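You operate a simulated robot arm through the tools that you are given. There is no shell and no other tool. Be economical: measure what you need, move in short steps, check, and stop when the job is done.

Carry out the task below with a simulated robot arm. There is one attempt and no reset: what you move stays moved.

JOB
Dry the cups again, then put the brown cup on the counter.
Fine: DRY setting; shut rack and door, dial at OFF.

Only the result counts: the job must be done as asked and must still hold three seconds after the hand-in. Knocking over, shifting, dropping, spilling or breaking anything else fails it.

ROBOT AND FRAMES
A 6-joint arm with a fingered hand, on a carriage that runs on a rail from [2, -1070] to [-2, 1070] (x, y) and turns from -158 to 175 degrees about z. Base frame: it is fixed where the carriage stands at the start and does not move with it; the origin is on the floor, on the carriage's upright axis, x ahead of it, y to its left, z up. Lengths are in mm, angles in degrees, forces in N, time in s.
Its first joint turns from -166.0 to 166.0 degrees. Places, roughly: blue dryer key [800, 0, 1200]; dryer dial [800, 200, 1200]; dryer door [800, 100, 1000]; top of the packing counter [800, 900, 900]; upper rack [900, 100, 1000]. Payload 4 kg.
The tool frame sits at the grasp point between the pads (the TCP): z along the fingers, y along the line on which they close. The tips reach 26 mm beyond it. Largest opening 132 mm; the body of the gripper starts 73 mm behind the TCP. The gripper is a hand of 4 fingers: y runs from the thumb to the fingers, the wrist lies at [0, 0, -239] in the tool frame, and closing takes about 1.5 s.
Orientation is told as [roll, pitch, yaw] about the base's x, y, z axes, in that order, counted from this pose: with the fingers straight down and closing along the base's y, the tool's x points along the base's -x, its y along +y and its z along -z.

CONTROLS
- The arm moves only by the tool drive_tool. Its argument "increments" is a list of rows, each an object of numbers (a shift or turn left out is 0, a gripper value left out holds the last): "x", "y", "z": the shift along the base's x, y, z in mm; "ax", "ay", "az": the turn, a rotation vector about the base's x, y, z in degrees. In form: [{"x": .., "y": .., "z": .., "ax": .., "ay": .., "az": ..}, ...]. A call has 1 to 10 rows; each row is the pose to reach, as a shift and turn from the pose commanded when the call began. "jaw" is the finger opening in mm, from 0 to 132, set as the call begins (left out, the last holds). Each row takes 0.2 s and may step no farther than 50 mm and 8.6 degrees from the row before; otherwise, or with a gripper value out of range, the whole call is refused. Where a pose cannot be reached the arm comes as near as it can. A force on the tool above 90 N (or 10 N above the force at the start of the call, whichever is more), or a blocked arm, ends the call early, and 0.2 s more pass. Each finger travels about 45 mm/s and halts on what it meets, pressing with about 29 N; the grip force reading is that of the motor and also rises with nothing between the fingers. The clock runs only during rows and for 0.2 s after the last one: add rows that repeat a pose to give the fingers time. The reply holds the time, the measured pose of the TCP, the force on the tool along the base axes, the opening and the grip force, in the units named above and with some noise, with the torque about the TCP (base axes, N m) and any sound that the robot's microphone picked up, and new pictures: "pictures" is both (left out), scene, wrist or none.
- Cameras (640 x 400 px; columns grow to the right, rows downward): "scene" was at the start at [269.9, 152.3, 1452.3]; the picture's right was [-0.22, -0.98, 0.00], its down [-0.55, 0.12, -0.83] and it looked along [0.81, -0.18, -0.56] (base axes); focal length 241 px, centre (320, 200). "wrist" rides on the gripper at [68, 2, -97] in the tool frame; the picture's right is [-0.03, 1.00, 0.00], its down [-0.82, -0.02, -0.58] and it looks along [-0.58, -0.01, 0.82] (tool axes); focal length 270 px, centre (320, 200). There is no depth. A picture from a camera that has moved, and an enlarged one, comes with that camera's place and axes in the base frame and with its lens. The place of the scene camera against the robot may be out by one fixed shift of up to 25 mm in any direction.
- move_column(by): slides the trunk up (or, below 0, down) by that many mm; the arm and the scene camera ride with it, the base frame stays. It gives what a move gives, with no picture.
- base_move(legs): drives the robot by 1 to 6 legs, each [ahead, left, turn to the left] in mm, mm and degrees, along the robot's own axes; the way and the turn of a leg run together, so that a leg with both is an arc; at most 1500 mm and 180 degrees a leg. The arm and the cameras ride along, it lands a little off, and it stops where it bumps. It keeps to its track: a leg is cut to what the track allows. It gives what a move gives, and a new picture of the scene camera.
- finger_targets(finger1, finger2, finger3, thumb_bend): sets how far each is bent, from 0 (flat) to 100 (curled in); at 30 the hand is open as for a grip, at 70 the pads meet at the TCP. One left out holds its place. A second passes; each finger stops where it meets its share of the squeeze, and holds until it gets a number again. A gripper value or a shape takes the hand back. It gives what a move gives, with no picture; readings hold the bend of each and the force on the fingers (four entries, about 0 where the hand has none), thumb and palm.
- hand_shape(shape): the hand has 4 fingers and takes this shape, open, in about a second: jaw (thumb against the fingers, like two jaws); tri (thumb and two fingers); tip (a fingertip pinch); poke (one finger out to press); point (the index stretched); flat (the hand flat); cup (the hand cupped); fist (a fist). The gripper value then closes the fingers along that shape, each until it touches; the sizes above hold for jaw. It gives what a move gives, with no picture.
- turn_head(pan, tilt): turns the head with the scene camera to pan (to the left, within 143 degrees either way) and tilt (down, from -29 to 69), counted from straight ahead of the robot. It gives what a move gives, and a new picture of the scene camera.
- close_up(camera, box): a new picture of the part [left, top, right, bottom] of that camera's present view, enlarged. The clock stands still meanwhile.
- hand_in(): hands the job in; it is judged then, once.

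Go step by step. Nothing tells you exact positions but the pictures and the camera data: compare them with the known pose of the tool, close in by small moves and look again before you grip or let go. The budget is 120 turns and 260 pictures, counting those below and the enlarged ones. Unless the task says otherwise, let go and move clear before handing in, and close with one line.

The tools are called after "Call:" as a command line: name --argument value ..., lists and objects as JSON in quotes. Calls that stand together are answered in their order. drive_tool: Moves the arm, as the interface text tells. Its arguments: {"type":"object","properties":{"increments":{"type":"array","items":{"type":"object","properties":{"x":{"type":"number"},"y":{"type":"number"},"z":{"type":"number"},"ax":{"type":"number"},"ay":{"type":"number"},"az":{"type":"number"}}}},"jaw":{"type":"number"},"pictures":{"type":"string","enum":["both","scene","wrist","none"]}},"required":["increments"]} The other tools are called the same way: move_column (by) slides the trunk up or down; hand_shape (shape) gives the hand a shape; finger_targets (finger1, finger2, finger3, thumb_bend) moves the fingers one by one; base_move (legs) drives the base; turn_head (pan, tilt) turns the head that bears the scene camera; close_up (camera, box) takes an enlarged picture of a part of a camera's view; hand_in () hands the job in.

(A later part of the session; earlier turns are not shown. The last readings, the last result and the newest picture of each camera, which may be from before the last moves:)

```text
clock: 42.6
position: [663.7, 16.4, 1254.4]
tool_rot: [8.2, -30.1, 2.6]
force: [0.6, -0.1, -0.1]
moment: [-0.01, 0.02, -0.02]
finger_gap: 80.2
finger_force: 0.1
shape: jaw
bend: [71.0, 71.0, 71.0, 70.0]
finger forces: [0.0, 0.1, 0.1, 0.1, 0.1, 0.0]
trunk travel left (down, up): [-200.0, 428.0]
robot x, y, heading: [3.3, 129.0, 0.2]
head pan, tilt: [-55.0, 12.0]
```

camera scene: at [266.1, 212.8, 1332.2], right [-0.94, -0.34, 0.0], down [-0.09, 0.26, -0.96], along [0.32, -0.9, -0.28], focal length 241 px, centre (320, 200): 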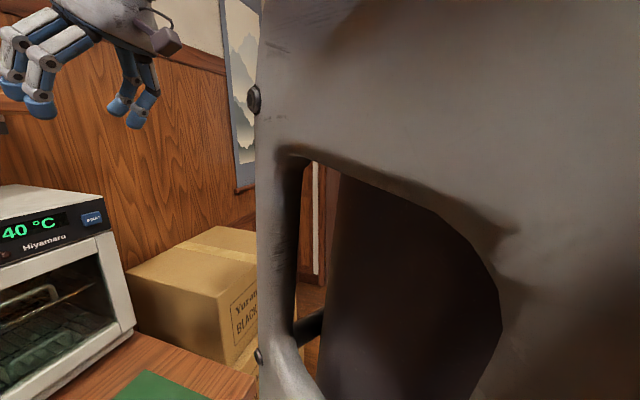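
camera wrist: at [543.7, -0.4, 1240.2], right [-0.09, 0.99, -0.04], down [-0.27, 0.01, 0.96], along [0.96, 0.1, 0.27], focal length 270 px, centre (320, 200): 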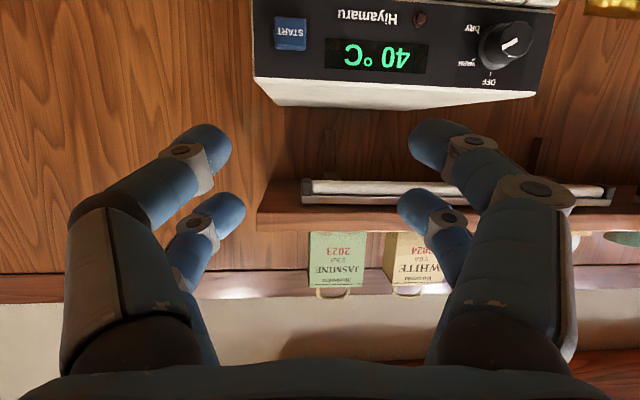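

The upper arm brushed the head. I'll turn the head back out of its way and look.

Call:
turn_head --pan 0 --tilt 20

Call:
drive_tool --increments '[{"x": -20, "z": 10}, {"x": -40, "y": 20, "z": 20}]' --pictures "both"

```text
clock: 43.9
position: [663.0, 17.4, 1254.9]
tool_rot: [8.0, -30.2, 2.6]
force: [-0.1, 0.2, 0.0]
moment: [0.04, -0.02, -0.01]
finger_gap: 80.2
finger_force: 0.0
shape: jaw
bend: [71.0, 71.0, 71.0, 70.0]
finger forces: [0.0, 0.0, 0.1, 0.0, 0.1, 0.0]
trunk travel left (down, up): [-200.0, 428.0]
robot x, y, heading: [-1.9, 127.1, 0.1]
head pan, tilt: [0.0, 20.0]
camera scene: at [279.9, 215.3, 1233.9], right [-0.92, -0.4, 0.0], down [-0.11, 0.24, -0.96], along [0.39, -0.88, -0.27], focal length 241 px, centre (320, 200)
```

scene: 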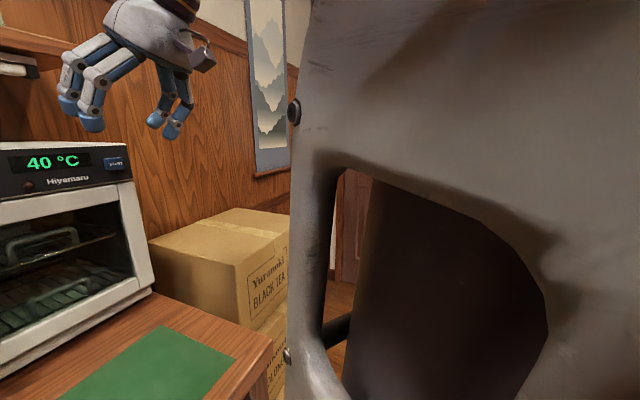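

```text
clock: 44.6
position: [649.5, 22.7, 1246.5]
tool_rot: [11.5, -26.2, 1.3]
force: [-0.7, 0.1, -0.6]
moment: [-0.03, -0.03, -0.03]
finger_gap: 80.1
finger_force: 0.0
shape: jaw
bend: [71.0, 71.0, 71.0, 70.0]
finger forces: [0.0, 0.1, 0.0, 0.0, 0.0, 0.0]
trunk travel left (down, up): [-200.0, 428.0]
robot x, y, heading: [-2.3, 123.0, 0.2]
head pan, tilt: [0.0, 20.0]
stopped in row 2: the arm was blocked; the commanded pose is now the measured one
camera scene: at [282.2, 216.4, 1233.8], right [-0.9, -0.43, 0.0], down [-0.11, 0.24, -0.96], along [0.42, -0.87, -0.27], focal length 241 px, centre (320, 200)
camera wrist: at [544.3, 2.0, 1300.9], right [-0.09, 0.98, 0.19], down [0.49, -0.12, 0.86], along [0.87, 0.17, -0.47], focal length 270 px, centre (320, 200)
```

scene: 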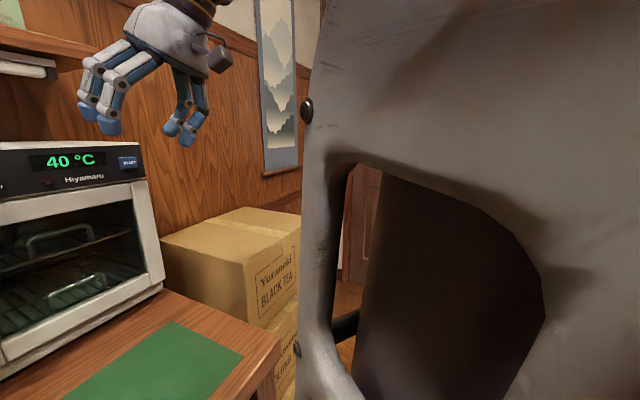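
wrist: 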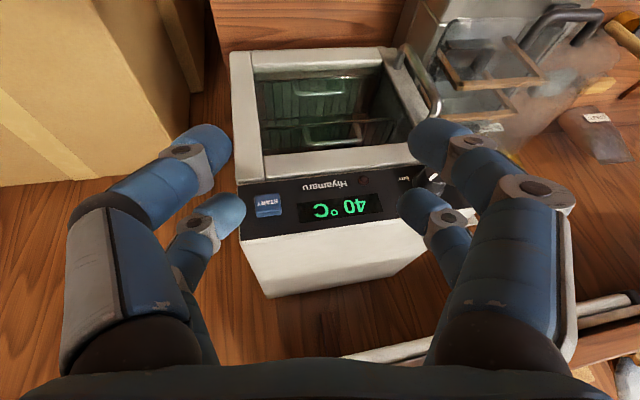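

The head is caught beside the upper arm. I'll swing the arm right to free it.

Call:
drive_tool --increments '[{"y": -40, "z": 20}, {"y": -80, "z": 40}, {"y": -120, "z": 60}, {"y": -160, "z": 60}]' --pictures "none"

Call:
turn_head --pan 10 --tilt 20

```text
clock: 45.6
position: [645.5, -137.4, 1310.2]
tool_rot: [11.1, -26.5, 1.5]
force: [-0.3, 0.4, -0.2]
moment: [0.01, 0.04, -0.04]
finger_gap: 79.9
finger_force: 0.1
shape: jaw
bend: [71.0, 71.0, 71.0, 70.0]
finger forces: [0.0, 0.0, 0.0, 0.0, 0.0, 0.0]
trunk travel left (down, up): [-200.0, 428.0]
robot x, y, heading: [1.4, 127.8, 0.4]
head pan, tilt: [0.0, 20.0]
```

```text
clock: 46.4
position: [647.4, -138.0, 1311.4]
tool_rot: [11.2, -26.4, 1.4]
force: [0.0, -0.3, 0.4]
moment: [0.0, -0.01, 0.02]
finger_gap: 80.2
finger_force: 0.0
shape: jaw
bend: [71.0, 71.0, 71.0, 70.0]
finger forces: [0.0, 0.0, 0.0, 0.0, 0.0, 0.1]
trunk travel left (down, up): [-200.0, 428.0]
robot x, y, heading: [-0.3, 130.2, 0.4]
head pan, tilt: [10.0, 20.0]
camera scene: at [333.9, 317.1, 1226.3], right [0.18, -0.98, 0.0], down [-0.34, -0.06, -0.94], along [0.92, 0.17, -0.34], focal length 241 px, centre (320, 200)
```

scene: 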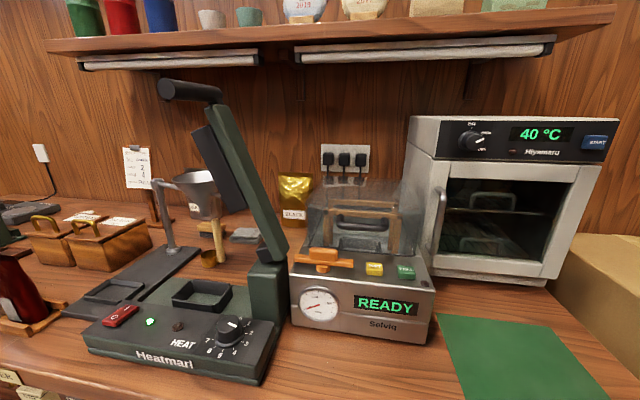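

Head is free. A zoom on the dryer now.

Call:
close_up --camera "scene" --box '[410, 100, 640, 300]'

Call:
drive_tool --increments '[{"y": 20, "ax": -4}, {"y": 40, "ax": -8}, {"y": 60, "ax": -11}, {"y": 90, "ay": -8, "ax": -11}, {"y": 120, "ay": -16, "ax": -11}, {"y": 150, "ay": -24, "ax": -11}, {"y": 180, "ay": -32, "ax": -11}, {"y": 200, "ay": -40, "ax": -11}, {"y": 220, "ay": -46, "ax": -11}, {"y": 220, "ay": -46, "ax": -11}]'

```text
2.00 times, centred on (525, 200) of scene
camera zoom: at [333.9, 317.1, 1226.3], right [0.18, -0.98, 0.0], down [-0.34, -0.06, -0.94], along [0.92, 0.17, -0.34], focal length 482 px, centre (-90, 200)
```

zoom: 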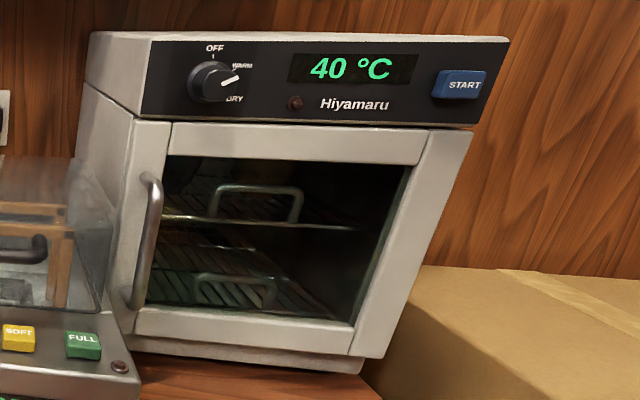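

```text
clock: 48.6
position: [647.1, 83.0, 1308.2]
tool_rot: [-22.0, -69.9, 28.1]
force: [0.1, 0.0, 0.1]
moment: [-0.01, -0.02, 0.02]
finger_gap: 80.2
finger_force: 0.0
shape: jaw
bend: [71.0, 71.0, 71.0, 70.0]
finger forces: [0.1, 0.0, 0.0, 0.1, 0.1, 0.0]
trunk travel left (down, up): [-200.0, 428.0]
robot x, y, heading: [-2.1, 130.6, 0.4]
head pan, tilt: [10.0, 20.0]
camera scene: at [333.9, 317.2, 1226.3], right [0.18, -0.98, 0.0], down [-0.34, -0.06, -0.94], along [0.92, 0.17, -0.34], focal length 241 px, centre (320, 200)
camera wrist: at [533.8, 66.0, 1274.7], right [-0.12, 0.99, -0.1], down [-0.29, 0.07, 0.95], along [0.95, 0.15, 0.28], focal length 270 px, centre (320, 200)
```

scene: 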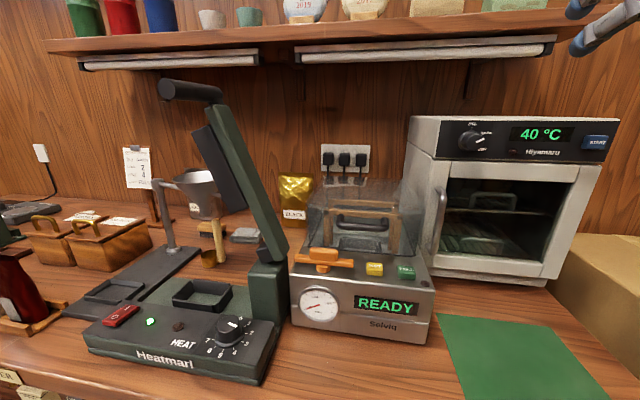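
wrist: 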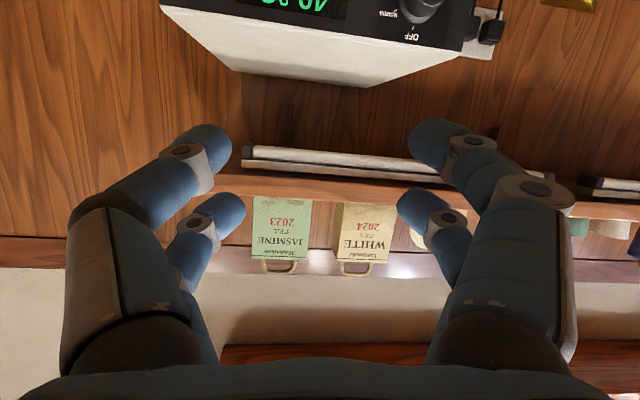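

Reachable now. I'll level the hand fully and descend in front of the dial.

Call:
drive_tool --increments '[{"y": 20, "z": -20, "ay": -6, "ax": 2, "az": -2}, {"y": 40, "z": -40, "ay": -12, "ax": 4, "az": -4}, {"y": 60, "z": -60, "ay": -18, "ax": 6, "az": -6}, {"y": 67, "z": -80, "ay": -18, "ax": 6, "az": -6}, {"y": 67, "z": -100, "ay": -18, "ax": 6, "az": -6}, {"y": 67, "z": -115, "ay": -18, "ax": 6, "az": -6}]'

```text
clock: 50.0
position: [646.0, 146.7, 1182.6]
tool_rot: [65.2, -82.1, -66.5]
force: [0.6, 0.4, 3.3]
moment: [-0.1, 0.18, 0.0]
finger_gap: 80.3
finger_force: 0.0
shape: jaw
bend: [71.0, 71.0, 71.0, 70.0]
finger forces: [0.0, 0.1, 0.1, 0.0, 0.1, 0.0]
out of reach, approached as far as the arm can: row 3, 4, 5
trunk travel left (down, up): [-200.0, 428.0]
robot x, y, heading: [3.7, 130.0, 0.2]
head pan, tilt: [10.0, 20.0]
camera scene: at [333.9, 317.2, 1226.3], right [0.18, -0.98, 0.0], down [-0.34, -0.06, -0.94], along [0.92, 0.17, -0.34], focal length 241 px, centre (320, 200)
camera wrist: at [544.2, 158.4, 1120.0], right [0.03, 0.99, 0.15], down [-0.53, -0.11, 0.84], along [0.85, -0.1, 0.52], focal length 270 px, centre (320, 200)
```

scene: 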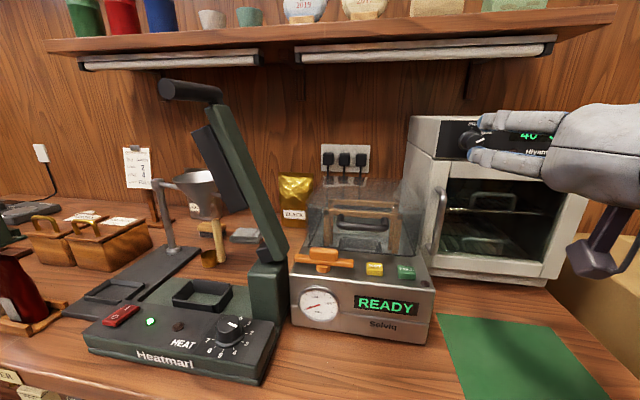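
wrist: 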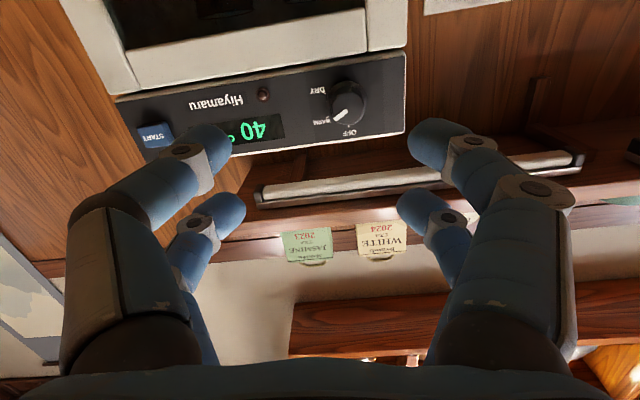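

Hand level before the dial. Consistent wrist triangulation puts the dial at about (775, 166, 1170) and the key at (780, -3, 1174). I'll centre on the dial, roll the hand a little counter-clockwise and advance partway.

Call:
drive_tool --increments '[{"y": 5, "z": -3, "ax": -7}, {"y": 10, "z": -6, "ax": -14}, {"y": 15, "z": -9, "ax": -21}, {"y": 19, "z": -13, "ax": -28, "ay": -2}, {"x": 25, "y": 19, "z": -13, "ax": -28, "ay": -2}, {"x": 50, "y": 19, "z": -13, "ax": -28, "ay": -2}, {"x": 50, "y": 19, "z": -13, "ax": -28, "ay": -2}]' --jaw 70

```text
clock: 51.6
position: [695.2, 170.5, 1179.1]
tool_rot: [-93.0, -59.4, 92.8]
force: [0.5, -0.7, 0.1]
moment: [0.02, -0.01, 0.02]
finger_gap: 70.8
finger_force: 0.0
shape: jaw
bend: [72.0, 72.0, 72.0, 70.0]
finger forces: [0.0, 0.1, 0.0, 0.0, 0.0, 0.0]
out of reach, approached as far as the arm can: row 4
trunk travel left (down, up): [-200.0, 428.0]
robot x, y, heading: [-2.4, 127.5, 0.4]
head pan, tilt: [10.0, 20.0]
camera scene: at [333.9, 317.2, 1226.3], right [0.18, -0.98, 0.0], down [-0.34, -0.06, -0.94], along [0.92, 0.17, -0.34], focal length 241 px, centre (320, 200)
camera wrist: at [599.2, 136.4, 1115.7], right [0.01, 0.87, -0.49], down [-0.6, 0.4, 0.7], along [0.8, 0.28, 0.53], focal length 270 px, centre (320, 200)
```

scene: 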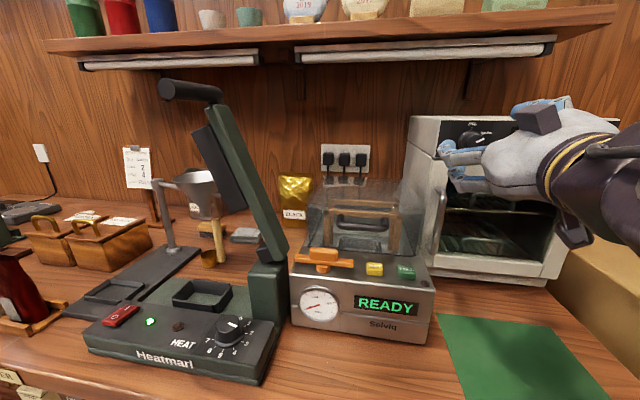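
wrist: 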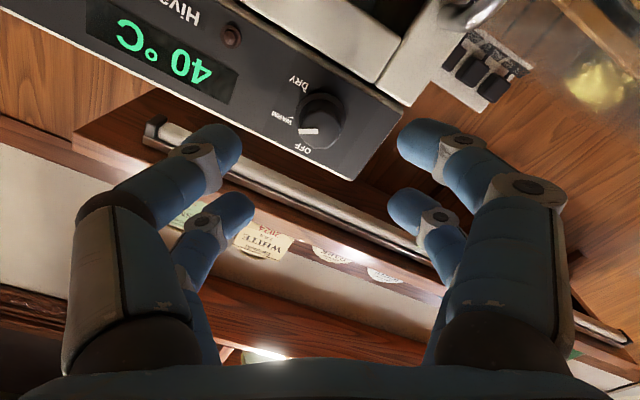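

Dial centre confirmed near (770, 165, 1173). I'll correct by a few millimetres and advance around the knob.

Call:
drive_tool --increments '[{"y": -5, "z": -7}, {"x": 15, "y": -5, "z": -7}, {"x": 30, "y": -5, "z": -8}, {"x": 42, "y": -5, "z": -9}, {"x": 42, "y": -5, "z": -9}]'

Call:
close_up --camera "wrist" --box '[180, 40, 480, 240]'

Call:
close_up --camera "scene" --box '[400, 90, 640, 240]'

```text
clock: 52.8
position: [738.2, 163.6, 1171.2]
tool_rot: [-93.1, -59.4, 92.8]
force: [-0.1, 0.8, 0.0]
moment: [0.01, -0.01, -0.01]
finger_gap: 70.6
finger_force: 0.1
shape: jaw
bend: [72.0, 72.0, 72.0, 70.0]
finger forces: [0.0, 0.0, 0.1, 0.0, 0.0, 0.1]
trunk travel left (down, up): [-200.0, 428.0]
robot x, y, heading: [1.1, 130.7, 0.3]
head pan, tilt: [10.0, 20.0]
camera scene: at [333.9, 317.2, 1226.3], right [0.18, -0.98, 0.0], down [-0.34, -0.06, -0.94], along [0.92, 0.17, -0.34], focal length 241 px, centre (320, 200)
camera wrist: at [641.8, 130.6, 1108.1], right [0.01, 0.87, -0.49], down [-0.6, 0.4, 0.7], along [0.8, 0.28, 0.53], focal length 270 px, centre (320, 200)
```

scene: 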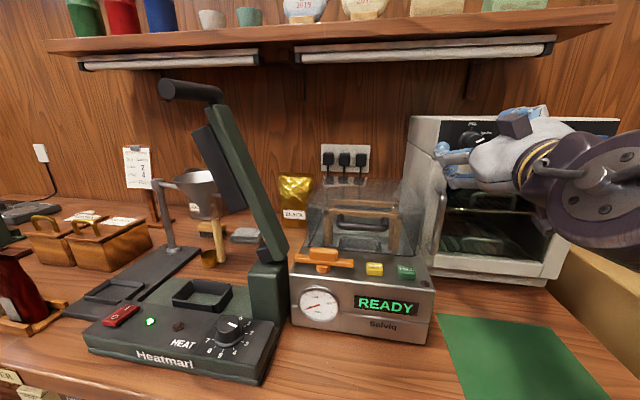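
wrist: 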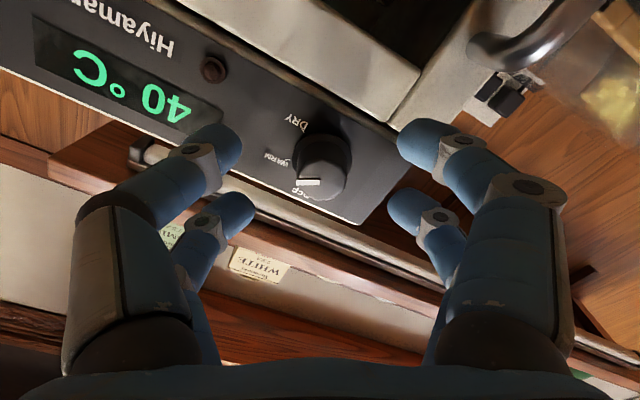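

```text
2.00 times, centred on (330, 140) of wrist
camera zoom: at [641.8, 130.6, 1108.1], right [0.01, 0.87, -0.49], down [-0.6, 0.4, 0.7], along [0.8, 0.28, 0.53], focal length 541 px, centre (300, 320)
```

zoom: 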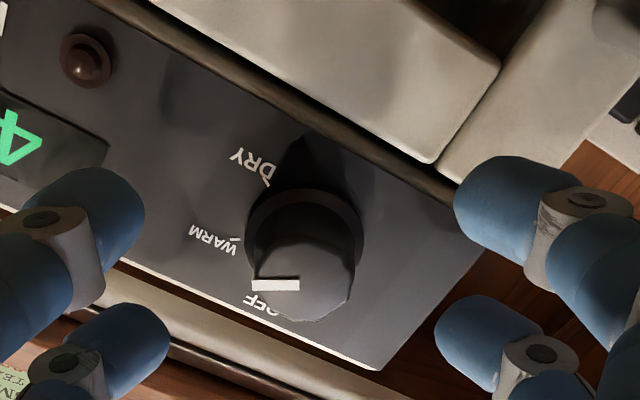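

```text
2.67 times, centred on (520, 165) of scene
camera zoom: at [333.9, 317.2, 1226.3], right [0.18, -0.98, 0.0], down [-0.34, -0.06, -0.94], along [0.92, 0.17, -0.34], focal length 642 px, centre (-213, 293)
```

zoom: 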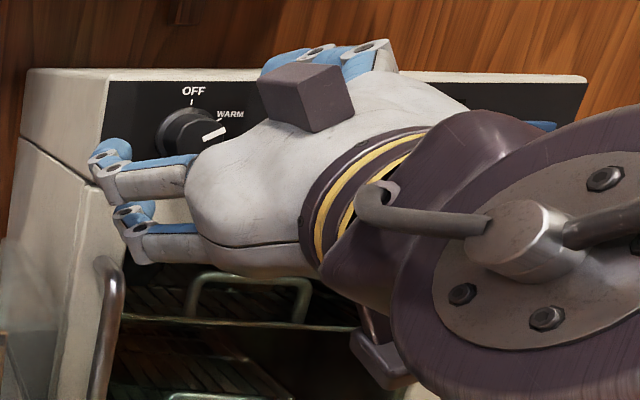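

The knob spans about x 755–783 at (y 165, z 1171) and the fingers straddle it. I'll advance 9 mm and close on it.

Call:
drive_tool --increments '[{"x": 9, "y": 1}, {"x": 9, "y": 1}]' --pictures "none"

Call:
drive_tool --increments '[{}, {}, {}, {}, {}]' --jaw 15 --pictures "wrist"

```text
clock: 53.4
position: [745.4, 164.3, 1171.8]
tool_rot: [-93.0, -59.4, 92.7]
force: [0.1, -0.2, 0.5]
moment: [0.02, -0.02, 0.03]
finger_gap: 70.4
finger_force: 0.1
shape: jaw
bend: [72.0, 72.0, 72.0, 70.0]
finger forces: [0.1, 0.0, 0.0, 0.0, 0.1, 0.0]
trunk travel left (down, up): [-200.0, 428.0]
robot x, y, heading: [-0.0, 131.1, 0.1]
head pan, tilt: [10.0, 20.0]
```

```text
clock: 54.6
position: [746.4, 164.8, 1171.9]
tool_rot: [-93.2, -59.4, 92.7]
force: [-0.5, 0.4, 0.5]
moment: [0.01, 0.01, 0.02]
finger_gap: 15.3
finger_force: 0.1
shape: jaw
bend: [72.0, 72.0, 72.0, 70.0]
finger forces: [0.0, 0.0, 0.0, 0.1, 0.1, 0.0]
trunk travel left (down, up): [-200.0, 428.0]
robot x, y, heading: [0.2, 125.5, 0.3]
head pan, tilt: [10.0, 20.0]
camera wrist: at [649.8, 131.6, 1108.6], right [0.01, 0.87, -0.49], down [-0.6, 0.4, 0.7], along [0.8, 0.28, 0.53], focal length 270 px, centre (320, 200)
```

wrist: 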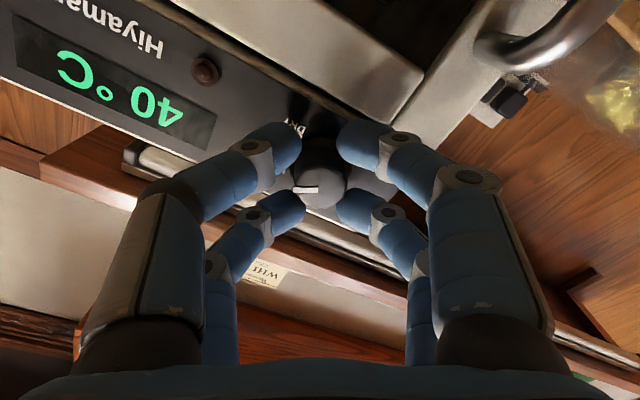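

No grip force yet; the fingers cage the knob. I'll close further.

Call:
drive_tool --increments '[{}, {}, {}]' --jaw 0 --pictures "none"

Call:
close_up --camera "wrist" --box '[220, 90, 440, 250]'

```text
clock: 55.4
position: [746.2, 166.7, 1173.8]
tool_rot: [-93.2, -59.4, 92.9]
force: [-4.7, 8.8, 5.2]
moment: [-0.03, -0.01, 0.19]
finger_gap: 0.0
finger_force: 28.8
shape: jaw
bend: [60.0, 71.0, 71.0, 70.0]
finger forces: [60.1, 35.1, 28.7, 0.0, 0.0, 0.0]
trunk travel left (down, up): [-200.0, 428.0]
robot x, y, heading: [-1.5, 128.3, 0.3]
head pan, tilt: [10.0, 20.0]
```

```text
2.50 times, centred on (330, 170) of wrist
camera zoom: at [649.5, 132.7, 1109.4], right [0.01, 0.87, -0.49], down [-0.6, 0.4, 0.7], along [0.8, 0.28, 0.53], focal length 676 px, centre (295, 275)
```

zoom: 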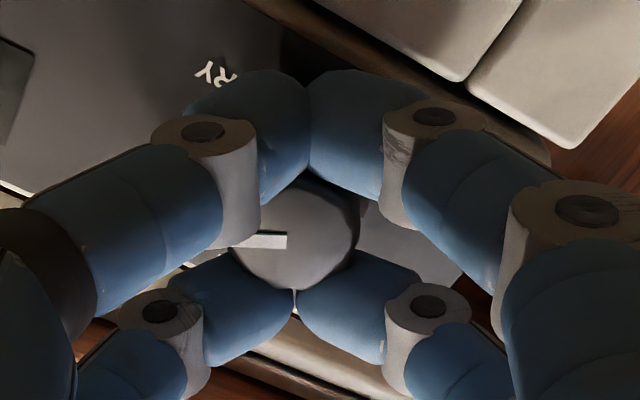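

The four fingertips clasp the knob. I'll roll clockwise by 50° and check.

Call:
drive_tool --increments '[{"ax": 8}, {"ax": 16}, {"ax": 24}, {"ax": 32}, {"ax": 40}, {"ax": 48}, {"ax": 50}]' --pictures "both"

Call:
close_up --camera "wrist" --box '[220, 90, 440, 250]'

```text
clock: 57.0
position: [745.9, 165.1, 1173.6]
tool_rot: [93.8, -70.4, -94.7]
force: [-33.1, 15.1, 12.4]
moment: [-0.01, -0.11, 0.74]
finger_gap: 0.1
finger_force: 28.6
shape: jaw
bend: [62.0, 71.0, 72.0, 70.0]
finger forces: [64.2, 35.6, 32.7, 0.0, 0.1, 0.0]
trunk travel left (down, up): [-200.0, 428.0]
robot x, y, heading: [-1.0, 129.6, 0.3]
head pan, tilt: [10.0, 20.0]
camera scene: at [332.2, 317.7, 1226.8], right [0.18, -0.98, 0.0], down [-0.34, -0.06, -0.94], along [0.93, 0.17, -0.34], focal length 241 px, centre (320, 200)
camera wrist: at [650.2, 192.7, 1106.8], right [0.01, 0.93, 0.36], down [-0.6, -0.28, 0.75], along [0.8, -0.22, 0.56], focal length 270 px, centre (320, 200)
```

scene: 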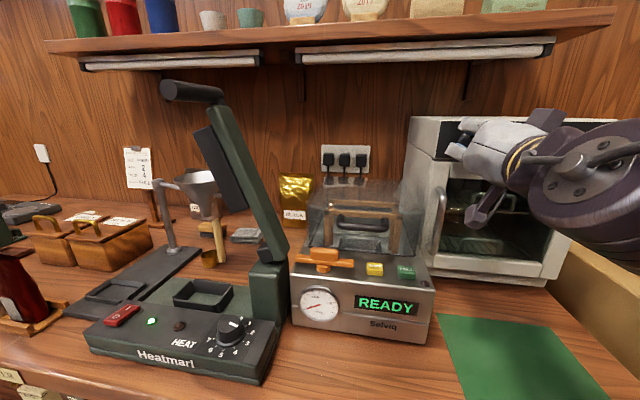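
wrist: 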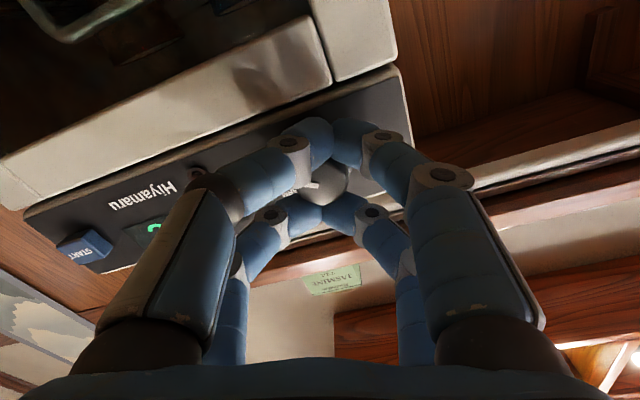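

```text
2.50 times, centred on (330, 170) of wrist
camera zoom: at [650.2, 192.7, 1106.8], right [0.01, 0.93, 0.36], down [-0.6, -0.28, 0.75], along [0.8, -0.22, 0.56], focal length 676 px, centre (295, 275)
```

zoom: 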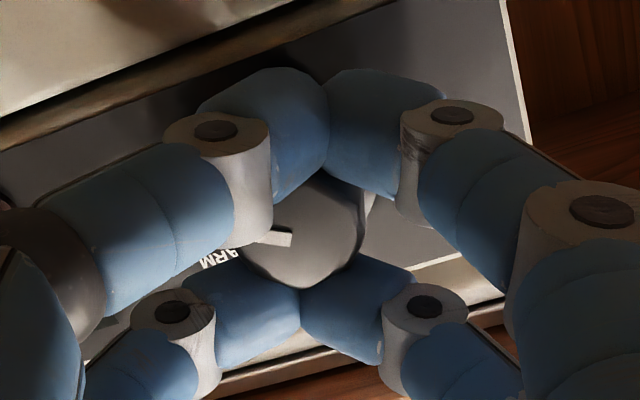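

The knob turned with the hand; the mark should now be near DRY. I'll open and check.

Call:
drive_tool --increments '[{}, {}, {}, {"x": -20}, {"x": -40}]' --jaw 70 --pictures "none"

Call:
close_up --camera "wrist" --box '[180, 40, 480, 240]'

Call:
close_up --camera "scene" --box '[400, 90, 560, 190]'

```text
clock: 58.2
position: [708.1, 165.6, 1171.3]
tool_rot: [93.2, -70.5, -94.2]
force: [0.2, -0.2, -0.2]
moment: [0.0, -0.01, 0.0]
finger_gap: 69.5
finger_force: 0.1
shape: jaw
bend: [72.0, 72.0, 72.0, 70.0]
finger forces: [0.0, 0.0, 0.1, 0.0, 0.1, 0.0]
trunk travel left (down, up): [-200.0, 428.0]
robot x, y, heading: [0.4, 126.3, 0.3]
head pan, tilt: [10.0, 20.0]
```

```text
2.00 times, centred on (330, 140) of wrist
camera zoom: at [611.2, 192.1, 1105.6], right [0.01, 0.93, 0.36], down [-0.6, -0.28, 0.75], along [0.8, -0.22, 0.55], focal length 541 px, centre (300, 320)
```

zoom: 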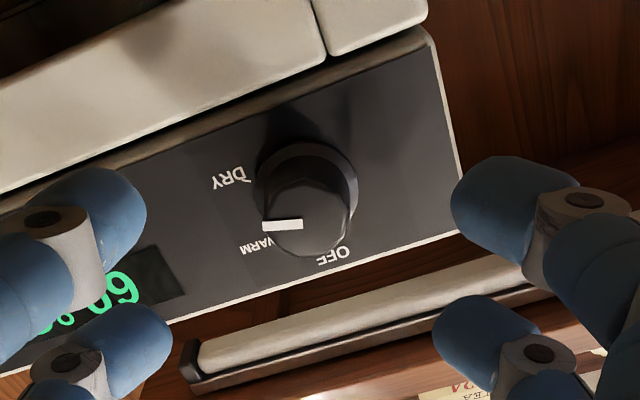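

```text
4.00 times, centred on (480, 140) of scene
camera zoom: at [334.1, 317.2, 1226.3], right [0.18, -0.98, 0.0], down [-0.34, -0.06, -0.94], along [0.92, 0.17, -0.34], focal length 964 px, centre (-320, 440)
```

zoom: 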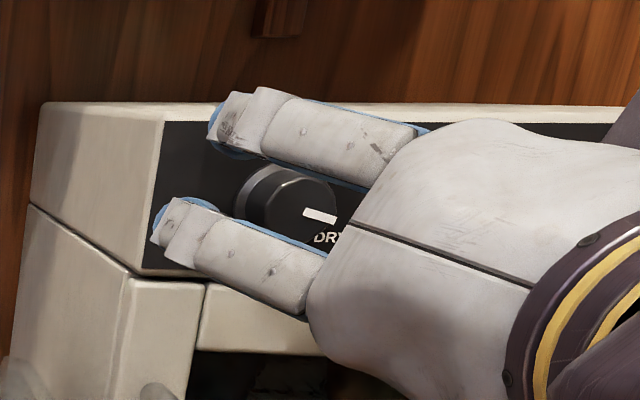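

The display now reads 60 °C, so DRY is set. Next I shape the index to point, back off and move to the START key.

Call:
hand_shape --shape "point"

Call:
drive_tool --increments '[{"x": -40, "y": -10, "ax": -7}, {"x": -60, "y": -40, "ax": -14}, {"x": -60, "y": -80, "ax": -20}, {"x": -60, "y": -120, "ax": -20}, {"x": -60, "y": -150, "ax": -20}, {"x": -60, "y": -150, "ax": -20}]'

Call:
close_up --camera "wrist" --box '[200, 40, 500, 240]'

```text
clock: 59.1
position: [708.7, 165.9, 1171.7]
tool_rot: [93.3, -70.6, -94.2]
force: [0.2, 0.1, 0.5]
moment: [0.02, -0.03, 0.0]
finger_gap: 0.0
finger_force: 0.1
shape: point
bend: [0.0, 100.0, 100.0, 43.0]
finger forces: [0.0, 0.1, 0.0, 0.0, 0.1, 0.0]
trunk travel left (down, up): [-200.0, 428.0]
robot x, y, heading: [0.2, 127.8, 0.3]
head pan, tilt: [10.0, 20.0]
```

```text
clock: 60.5
position: [647.9, 128.3, 1189.5]
tool_rot: [-158.5, -88.6, 157.8]
force: [-0.1, 0.1, -0.1]
moment: [-0.02, -0.01, 0.0]
finger_gap: 0.0
finger_force: 0.1
shape: point
bend: [0.0, 100.0, 100.0, 43.0]
finger forces: [0.0, 0.0, 0.0, 0.1, 0.0, 0.1]
out of reach, approached as far as the arm can: row 1, 2, 3, 4, 5, 6
trunk travel left (down, up): [-200.0, 428.0]
robot x, y, heading: [1.3, 126.8, 0.3]
head pan, tilt: [10.0, 20.0]
camera scene: at [333.9, 317.2, 1226.3], right [0.18, -0.98, 0.0], down [-0.34, -0.06, -0.94], along [0.92, 0.17, -0.34], focal length 241 px, centre (320, 200)
camera wrist: at [551.3, 131.3, 1117.0], right [0.01, 1.0, 0.02], down [-0.6, 0.0, 0.8], along [0.8, -0.02, 0.6], focal length 270 px, centre (320, 200)
```

scene: 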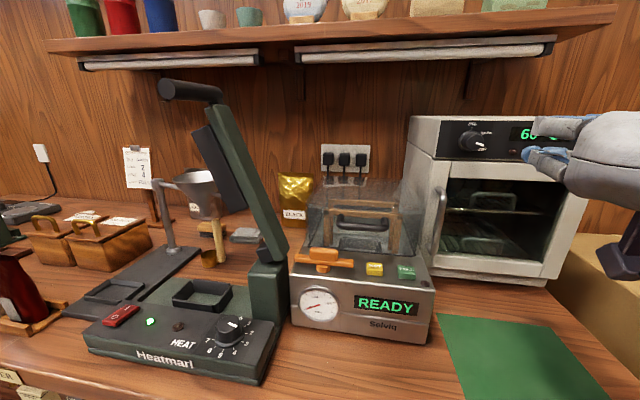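
wrist: 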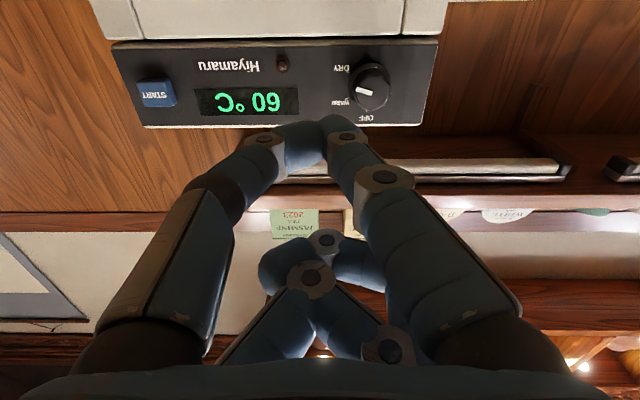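

```text
2.00 times, centred on (350, 140) of wrist
camera zoom: at [551.3, 131.3, 1117.0], right [0.01, 1.0, 0.02], down [-0.6, 0.0, 0.8], along [0.8, -0.02, 0.6], focal length 541 px, centre (260, 320)
```

zoom: 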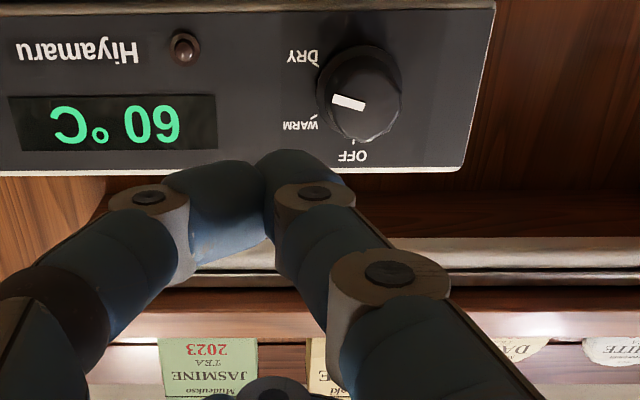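

I'll go a bit forward where reach is better, and shift to the key.

Call:
drive_tool --increments '[{"x": 10, "y": -30}, {"x": 25, "y": -60}, {"x": 35, "y": -90}, {"x": 40, "y": -120}, {"x": 42, "y": -137}, {"x": 42, "y": -137}]'

Call:
close_up --camera "wrist" --box '[200, 40, 500, 240]'

```text
clock: 61.9
position: [656.2, 129.2, 1191.0]
tool_rot: [-159.4, -88.4, 158.5]
force: [0.0, 0.4, 1.0]
moment: [0.0, -0.02, 0.02]
finger_gap: 0.0
finger_force: 0.1
shape: point
bend: [0.0, 100.0, 100.0, 43.0]
finger forces: [0.0, 0.0, 0.0, 0.0, 0.0, 0.0]
out of reach, approached as far as the arm can: row 1, 2, 3, 4, 5, 6
trunk travel left (down, up): [-200.0, 428.0]
robot x, y, heading: [2.7, 131.7, 0.2]
head pan, tilt: [10.0, 20.0]
camera scene: at [333.9, 317.2, 1226.3], right [0.18, -0.98, 0.0], down [-0.34, -0.06, -0.94], along [0.92, 0.17, -0.34], focal length 241 px, centre (320, 200)
camera wrist: at [558.6, 131.9, 1119.8], right [0.01, 1.0, 0.02], down [-0.6, 0.0, 0.8], along [0.8, -0.02, 0.6], focal length 270 px, centre (320, 200)
```

scene: 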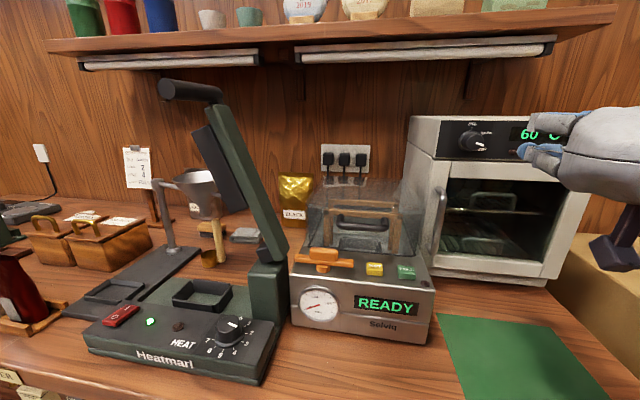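
wrist: 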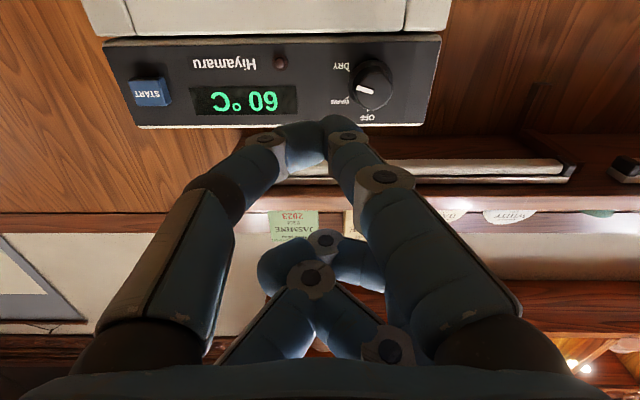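

```text
2.00 times, centred on (350, 140) of wrist
camera zoom: at [558.6, 131.9, 1119.8], right [0.01, 1.0, 0.02], down [-0.6, 0.0, 0.8], along [0.8, -0.02, 0.6], focal length 541 px, centre (260, 320)
```

zoom: 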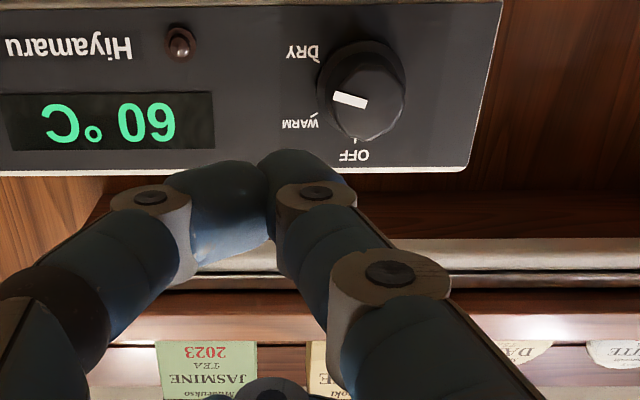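

Sideways is the tough direction, so I'll simply drive the carriage right by 136 mm instead.

Call:
base_move --legs '[[0, -136, 0]]'

Call:
drive_tool --increments '[{"x": 15}, {"x": 30}, {"x": 30}]'

Call:
close_up --camera "wrist" --box '[200, 40, 500, 240]'

```text
clock: 63.2
position: [656.2, -5.1, 1191.7]
tool_rot: [-159.5, -88.5, 158.6]
force: [-0.4, -0.1, -0.2]
moment: [-0.01, 0.04, 0.02]
finger_gap: 0.0
finger_force: 0.0
shape: point
bend: [0.0, 100.0, 100.0, 44.0]
finger forces: [0.0, 0.0, 0.0, 0.0, 0.0, 0.0]
trunk travel left (down, up): [-200.0, 428.0]
robot x, y, heading: [1.2, -9.3, 0.2]
head pan, tilt: [10.0, 20.0]
camera scene: at [333.8, 182.3, 1226.3], right [0.18, -0.98, 0.0], down [-0.34, -0.06, -0.94], along [0.92, 0.17, -0.34], focal length 241 px, centre (320, 200)
```

scene: 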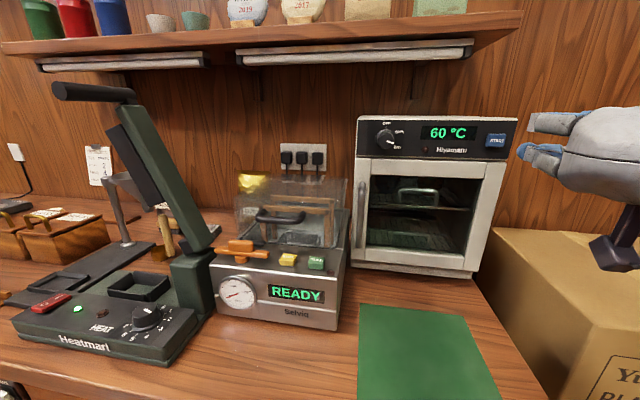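

```text
clock: 64.0
position: [685.7, -2.3, 1191.1]
tool_rot: [-159.6, -88.7, 158.5]
force: [0.1, 0.7, -0.2]
moment: [-0.01, -0.01, -0.02]
finger_gap: 0.2
finger_force: 0.1
shape: point
bend: [0.0, 100.0, 100.0, 44.0]
finger forces: [0.1, 0.1, 0.0, 0.0, 0.0, 0.1]
trunk travel left (down, up): [-200.0, 428.0]
robot x, y, heading: [-2.1, -6.1, 0.1]
head pan, tilt: [10.0, 20.0]
camera scene: at [333.8, 182.3, 1226.3], right [0.18, -0.98, 0.0], down [-0.34, -0.06, -0.94], along [0.92, 0.17, -0.34], focal length 241 px, centre (320, 200)
camera wrist: at [589.1, -0.3, 1119.3], right [0.02, 1.0, 0.02], down [-0.6, 0.0, 0.8], along [0.8, -0.02, 0.6], focal length 270 px, centre (320, 200)
```

scene: 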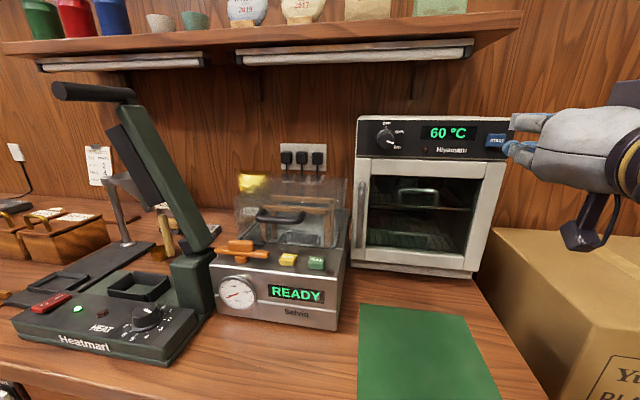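
wrist: 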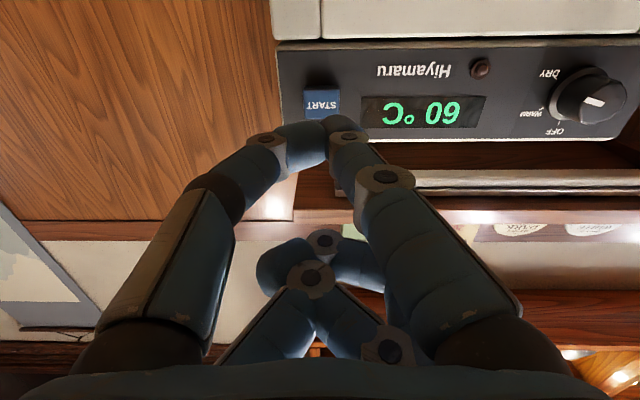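

```text
2.00 times, centred on (350, 140) of wrist
camera zoom: at [589.1, -0.3, 1119.3], right [0.02, 1.0, 0.02], down [-0.6, 0.0, 0.8], along [0.8, -0.02, 0.6], focal length 541 px, centre (260, 320)
```

zoom: 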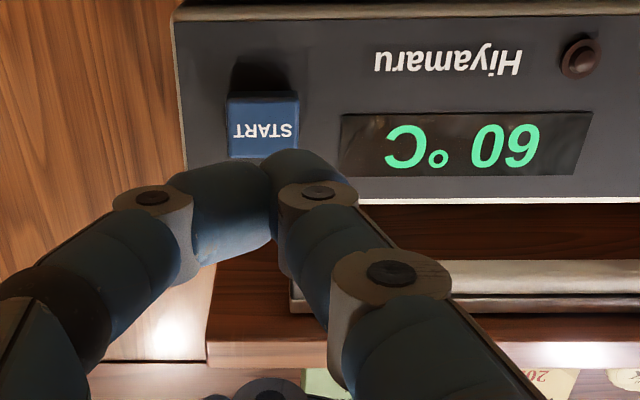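

Key at (778, -3, 1175), index tip slightly left of it. I'll shift 7 mm right and advance carefully.

Call:
drive_tool --increments '[{"y": -7}, {"x": 10, "y": -7}, {"x": 20, "y": -7}, {"x": 26, "y": -7}]' --pictures "none"

Call:
close_up --camera "wrist" --box '[200, 40, 500, 240]'

Call:
close_up --camera "scene" --box '[440, 90, 600, 190]'

```text
clock: 65.0
position: [710.4, -1.1, 1193.1]
tool_rot: [-158.9, -88.7, 157.8]
force: [-0.5, 0.5, -0.4]
moment: [-0.02, -0.01, 0.0]
finger_gap: 0.0
finger_force: 0.0
shape: point
bend: [0.0, 100.0, 100.0, 44.0]
finger forces: [0.0, 0.0, 0.1, 0.0, 0.0, 0.0]
out of reach, approached as far as the arm can: row 1, 2, 3, 4
trunk travel left (down, up): [-200.0, 428.0]
robot x, y, heading: [-0.1, -10.8, 0.4]
head pan, tilt: [10.0, 20.0]
```

```text
2.00 times, centred on (350, 140) of wrist
camera zoom: at [613.8, 2.5, 1121.4], right [0.02, 1.0, 0.02], down [-0.6, 0.0, 0.8], along [0.8, -0.03, 0.6], focal length 541 px, centre (260, 320)
```

zoom: 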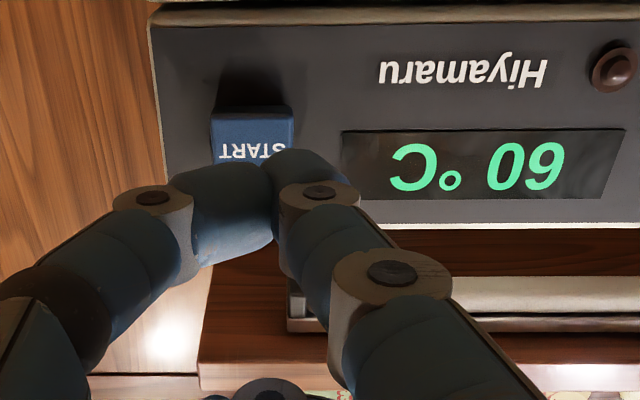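

```text
4.00 times, centred on (520, 140) of scene
camera zoom: at [333.7, 182.3, 1226.3], right [0.18, -0.98, 0.0], down [-0.34, -0.06, -0.94], along [0.92, 0.17, -0.34], focal length 964 px, centre (-480, 440)
```

zoom: 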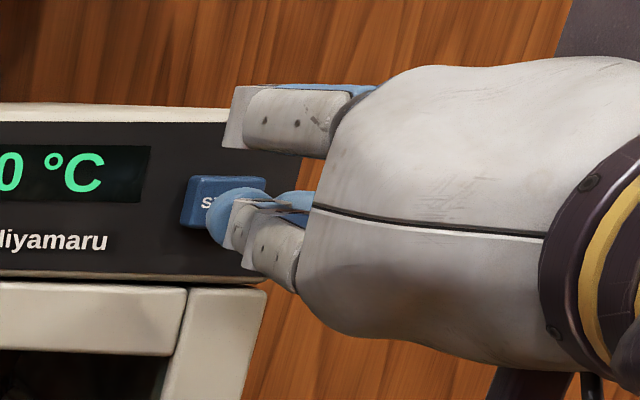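

The fingertip is in front of the key, slightly low. I'll raise 4 mm and press.

Call:
drive_tool --increments '[{"z": 4}, {"x": 8, "z": 4}, {"x": 16, "z": 4}, {"x": 22, "z": 4}]' --pictures "none"

Call:
close_up --camera "scene" --box '[440, 90, 600, 190]'

```text
clock: 66.0
position: [732.8, 2.5, 1198.7]
tool_rot: [-158.8, -88.7, 157.6]
force: [-0.4, 0.9, -0.5]
moment: [0.01, -0.02, 0.02]
finger_gap: 0.0
finger_force: 0.0
shape: point
bend: [0.0, 100.0, 100.0, 44.0]
finger forces: [0.0, 0.0, 0.1, 0.1, 0.1, 0.0]
out of reach, approached as far as the arm can: row 4
trunk travel left (down, up): [-200.0, 428.0]
robot x, y, heading: [0.0, -10.0, 0.3]
head pan, tilt: [10.0, 20.0]
```

```text
4.00 times, centred on (520, 140) of scene
camera zoom: at [333.8, 182.3, 1226.3], right [0.18, -0.98, 0.0], down [-0.34, -0.06, -0.94], along [0.92, 0.17, -0.34], focal length 964 px, centre (-480, 440)
```

zoom: 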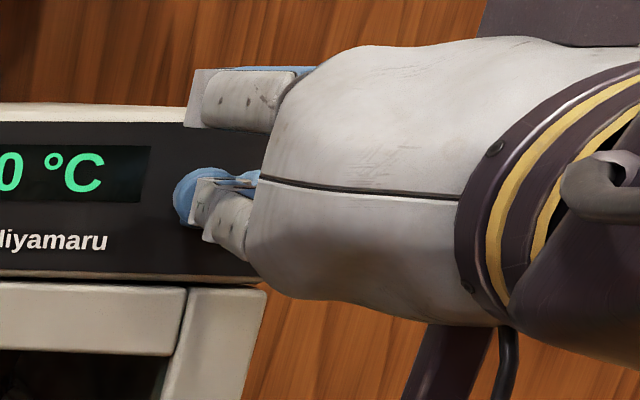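

I've drifted a bit left; I'll nudge the carriage 9 mm right and keep advancing.

Call:
base_move --legs '[[0, -9, 0]]'

Call:
drive_tool --increments '[{"x": 5}, {"x": 10}, {"x": 15}]' --pictures "wrist"

```text
clock: 66.7
position: [733.3, -7.4, 1197.2]
tool_rot: [-158.9, -88.6, 157.7]
force: [0.5, 0.3, -0.6]
moment: [-0.01, -0.03, 0.0]
finger_gap: 0.0
finger_force: 0.1
shape: point
bend: [0.0, 100.0, 100.0, 44.0]
finger forces: [0.0, 0.0, 0.0, 0.0, 0.0, 0.0]
trunk travel left (down, up): [-200.0, 428.0]
robot x, y, heading: [-2.2, -16.4, 0.3]
head pan, tilt: [10.0, 20.0]
camera scene: at [333.8, 173.4, 1226.3], right [0.18, -0.98, 0.0], down [-0.34, -0.06, -0.94], along [0.92, 0.17, -0.34], focal length 241 px, centre (320, 200)
```

scene: 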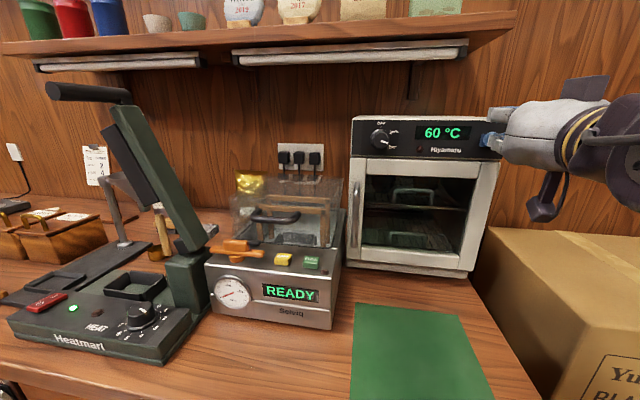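

```text
clock: 67.5
position: [746.3, -5.9, 1197.9]
tool_rot: [-157.7, -88.7, 156.3]
force: [-39.3, 0.9, -6.6]
moment: [-0.03, 1.06, 0.35]
finger_gap: 0.2
finger_force: 0.0
shape: point
bend: [0.0, 100.0, 100.0, 44.0]
finger forces: [61.7, 0.0, 0.1, 0.0, 0.0, 0.0]
trunk travel left (down, up): [-200.0, 428.0]
robot x, y, heading: [-1.0, -18.4, 0.2]
head pan, tilt: [10.0, 20.0]
heard: click
camera wrist: at [649.7, -2.2, 1126.1], right [0.02, 1.0, 0.02], down [-0.6, 0.0, 0.8], along [0.8, -0.03, 0.59], focal length 270 px, centre (320, 200)
```

wrist: 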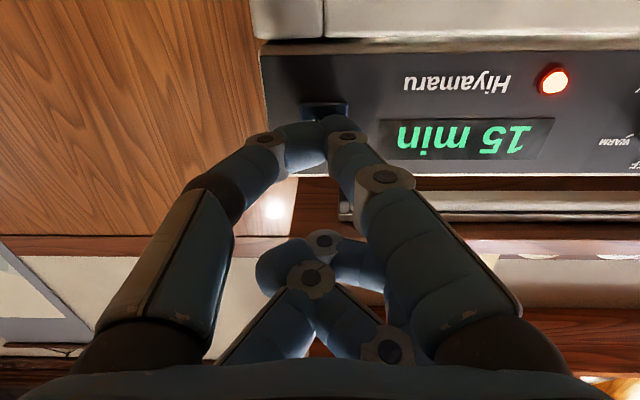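

Click heard: the lamp is on and the display counts "15 min". I'll back off and look at the door handle while it runs.

Call:
drive_tool --increments '[{"x": -20}, {"x": -60}, {"x": -90}]' --pictures "none"

Call:
base_move --legs '[[0, 120, 0]]'

Call:
close_up --camera "scene" --box '[320, 100, 560, 300]'

```text
clock: 68.3
position: [659.2, -4.6, 1197.5]
tool_rot: [-159.0, -88.6, 157.9]
force: [0.3, 0.3, -0.5]
moment: [-0.01, -0.05, 0.02]
finger_gap: 0.3
finger_force: 0.0
shape: point
bend: [0.0, 100.0, 100.0, 44.0]
finger forces: [0.0, 0.1, 0.0, 0.0, 0.0, 0.0]
trunk travel left (down, up): [-200.0, 428.0]
robot x, y, heading: [-0.6, -19.0, 0.2]
head pan, tilt: [10.0, 20.0]
```

```text
clock: 69.5
position: [660.0, 110.2, 1198.5]
tool_rot: [-158.8, -88.6, 157.6]
force: [-0.3, -0.2, -0.6]
moment: [0.01, 0.01, -0.03]
finger_gap: 0.4
finger_force: 0.1
shape: point
bend: [0.0, 100.0, 100.0, 44.0]
finger forces: [0.1, 0.1, 0.1, 0.0, 0.0, 0.0]
trunk travel left (down, up): [-200.0, 428.0]
robot x, y, heading: [-1.6, 98.5, 0.3]
head pan, tilt: [10.0, 20.0]
camera scene: at [334.2, 289.2, 1226.3], right [0.18, -0.98, 0.0], down [-0.34, -0.06, -0.94], along [0.93, 0.17, -0.34], focal length 241 px, centre (320, 200)
```

scene: 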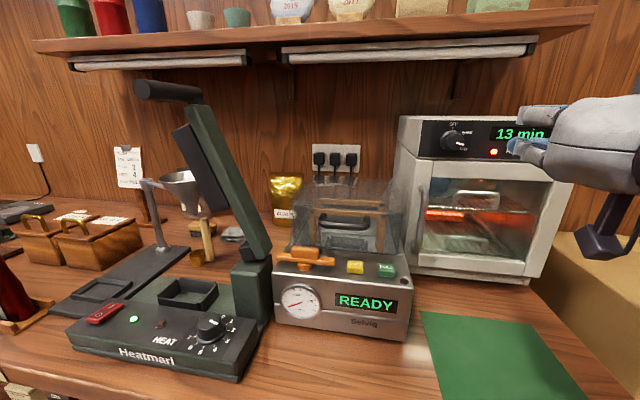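

```text
2.00 times, centred on (440, 200) of scene
camera zoom: at [334.2, 289.2, 1226.3], right [0.18, -0.98, 0.0], down [-0.34, -0.06, -0.94], along [0.93, 0.17, -0.34], focal length 482 px, centre (80, 200)
```

zoom: 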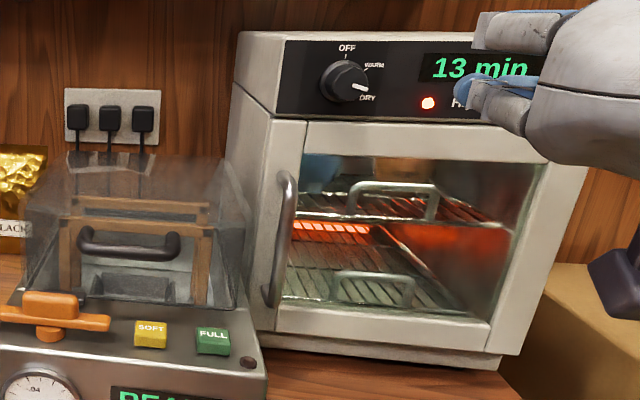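

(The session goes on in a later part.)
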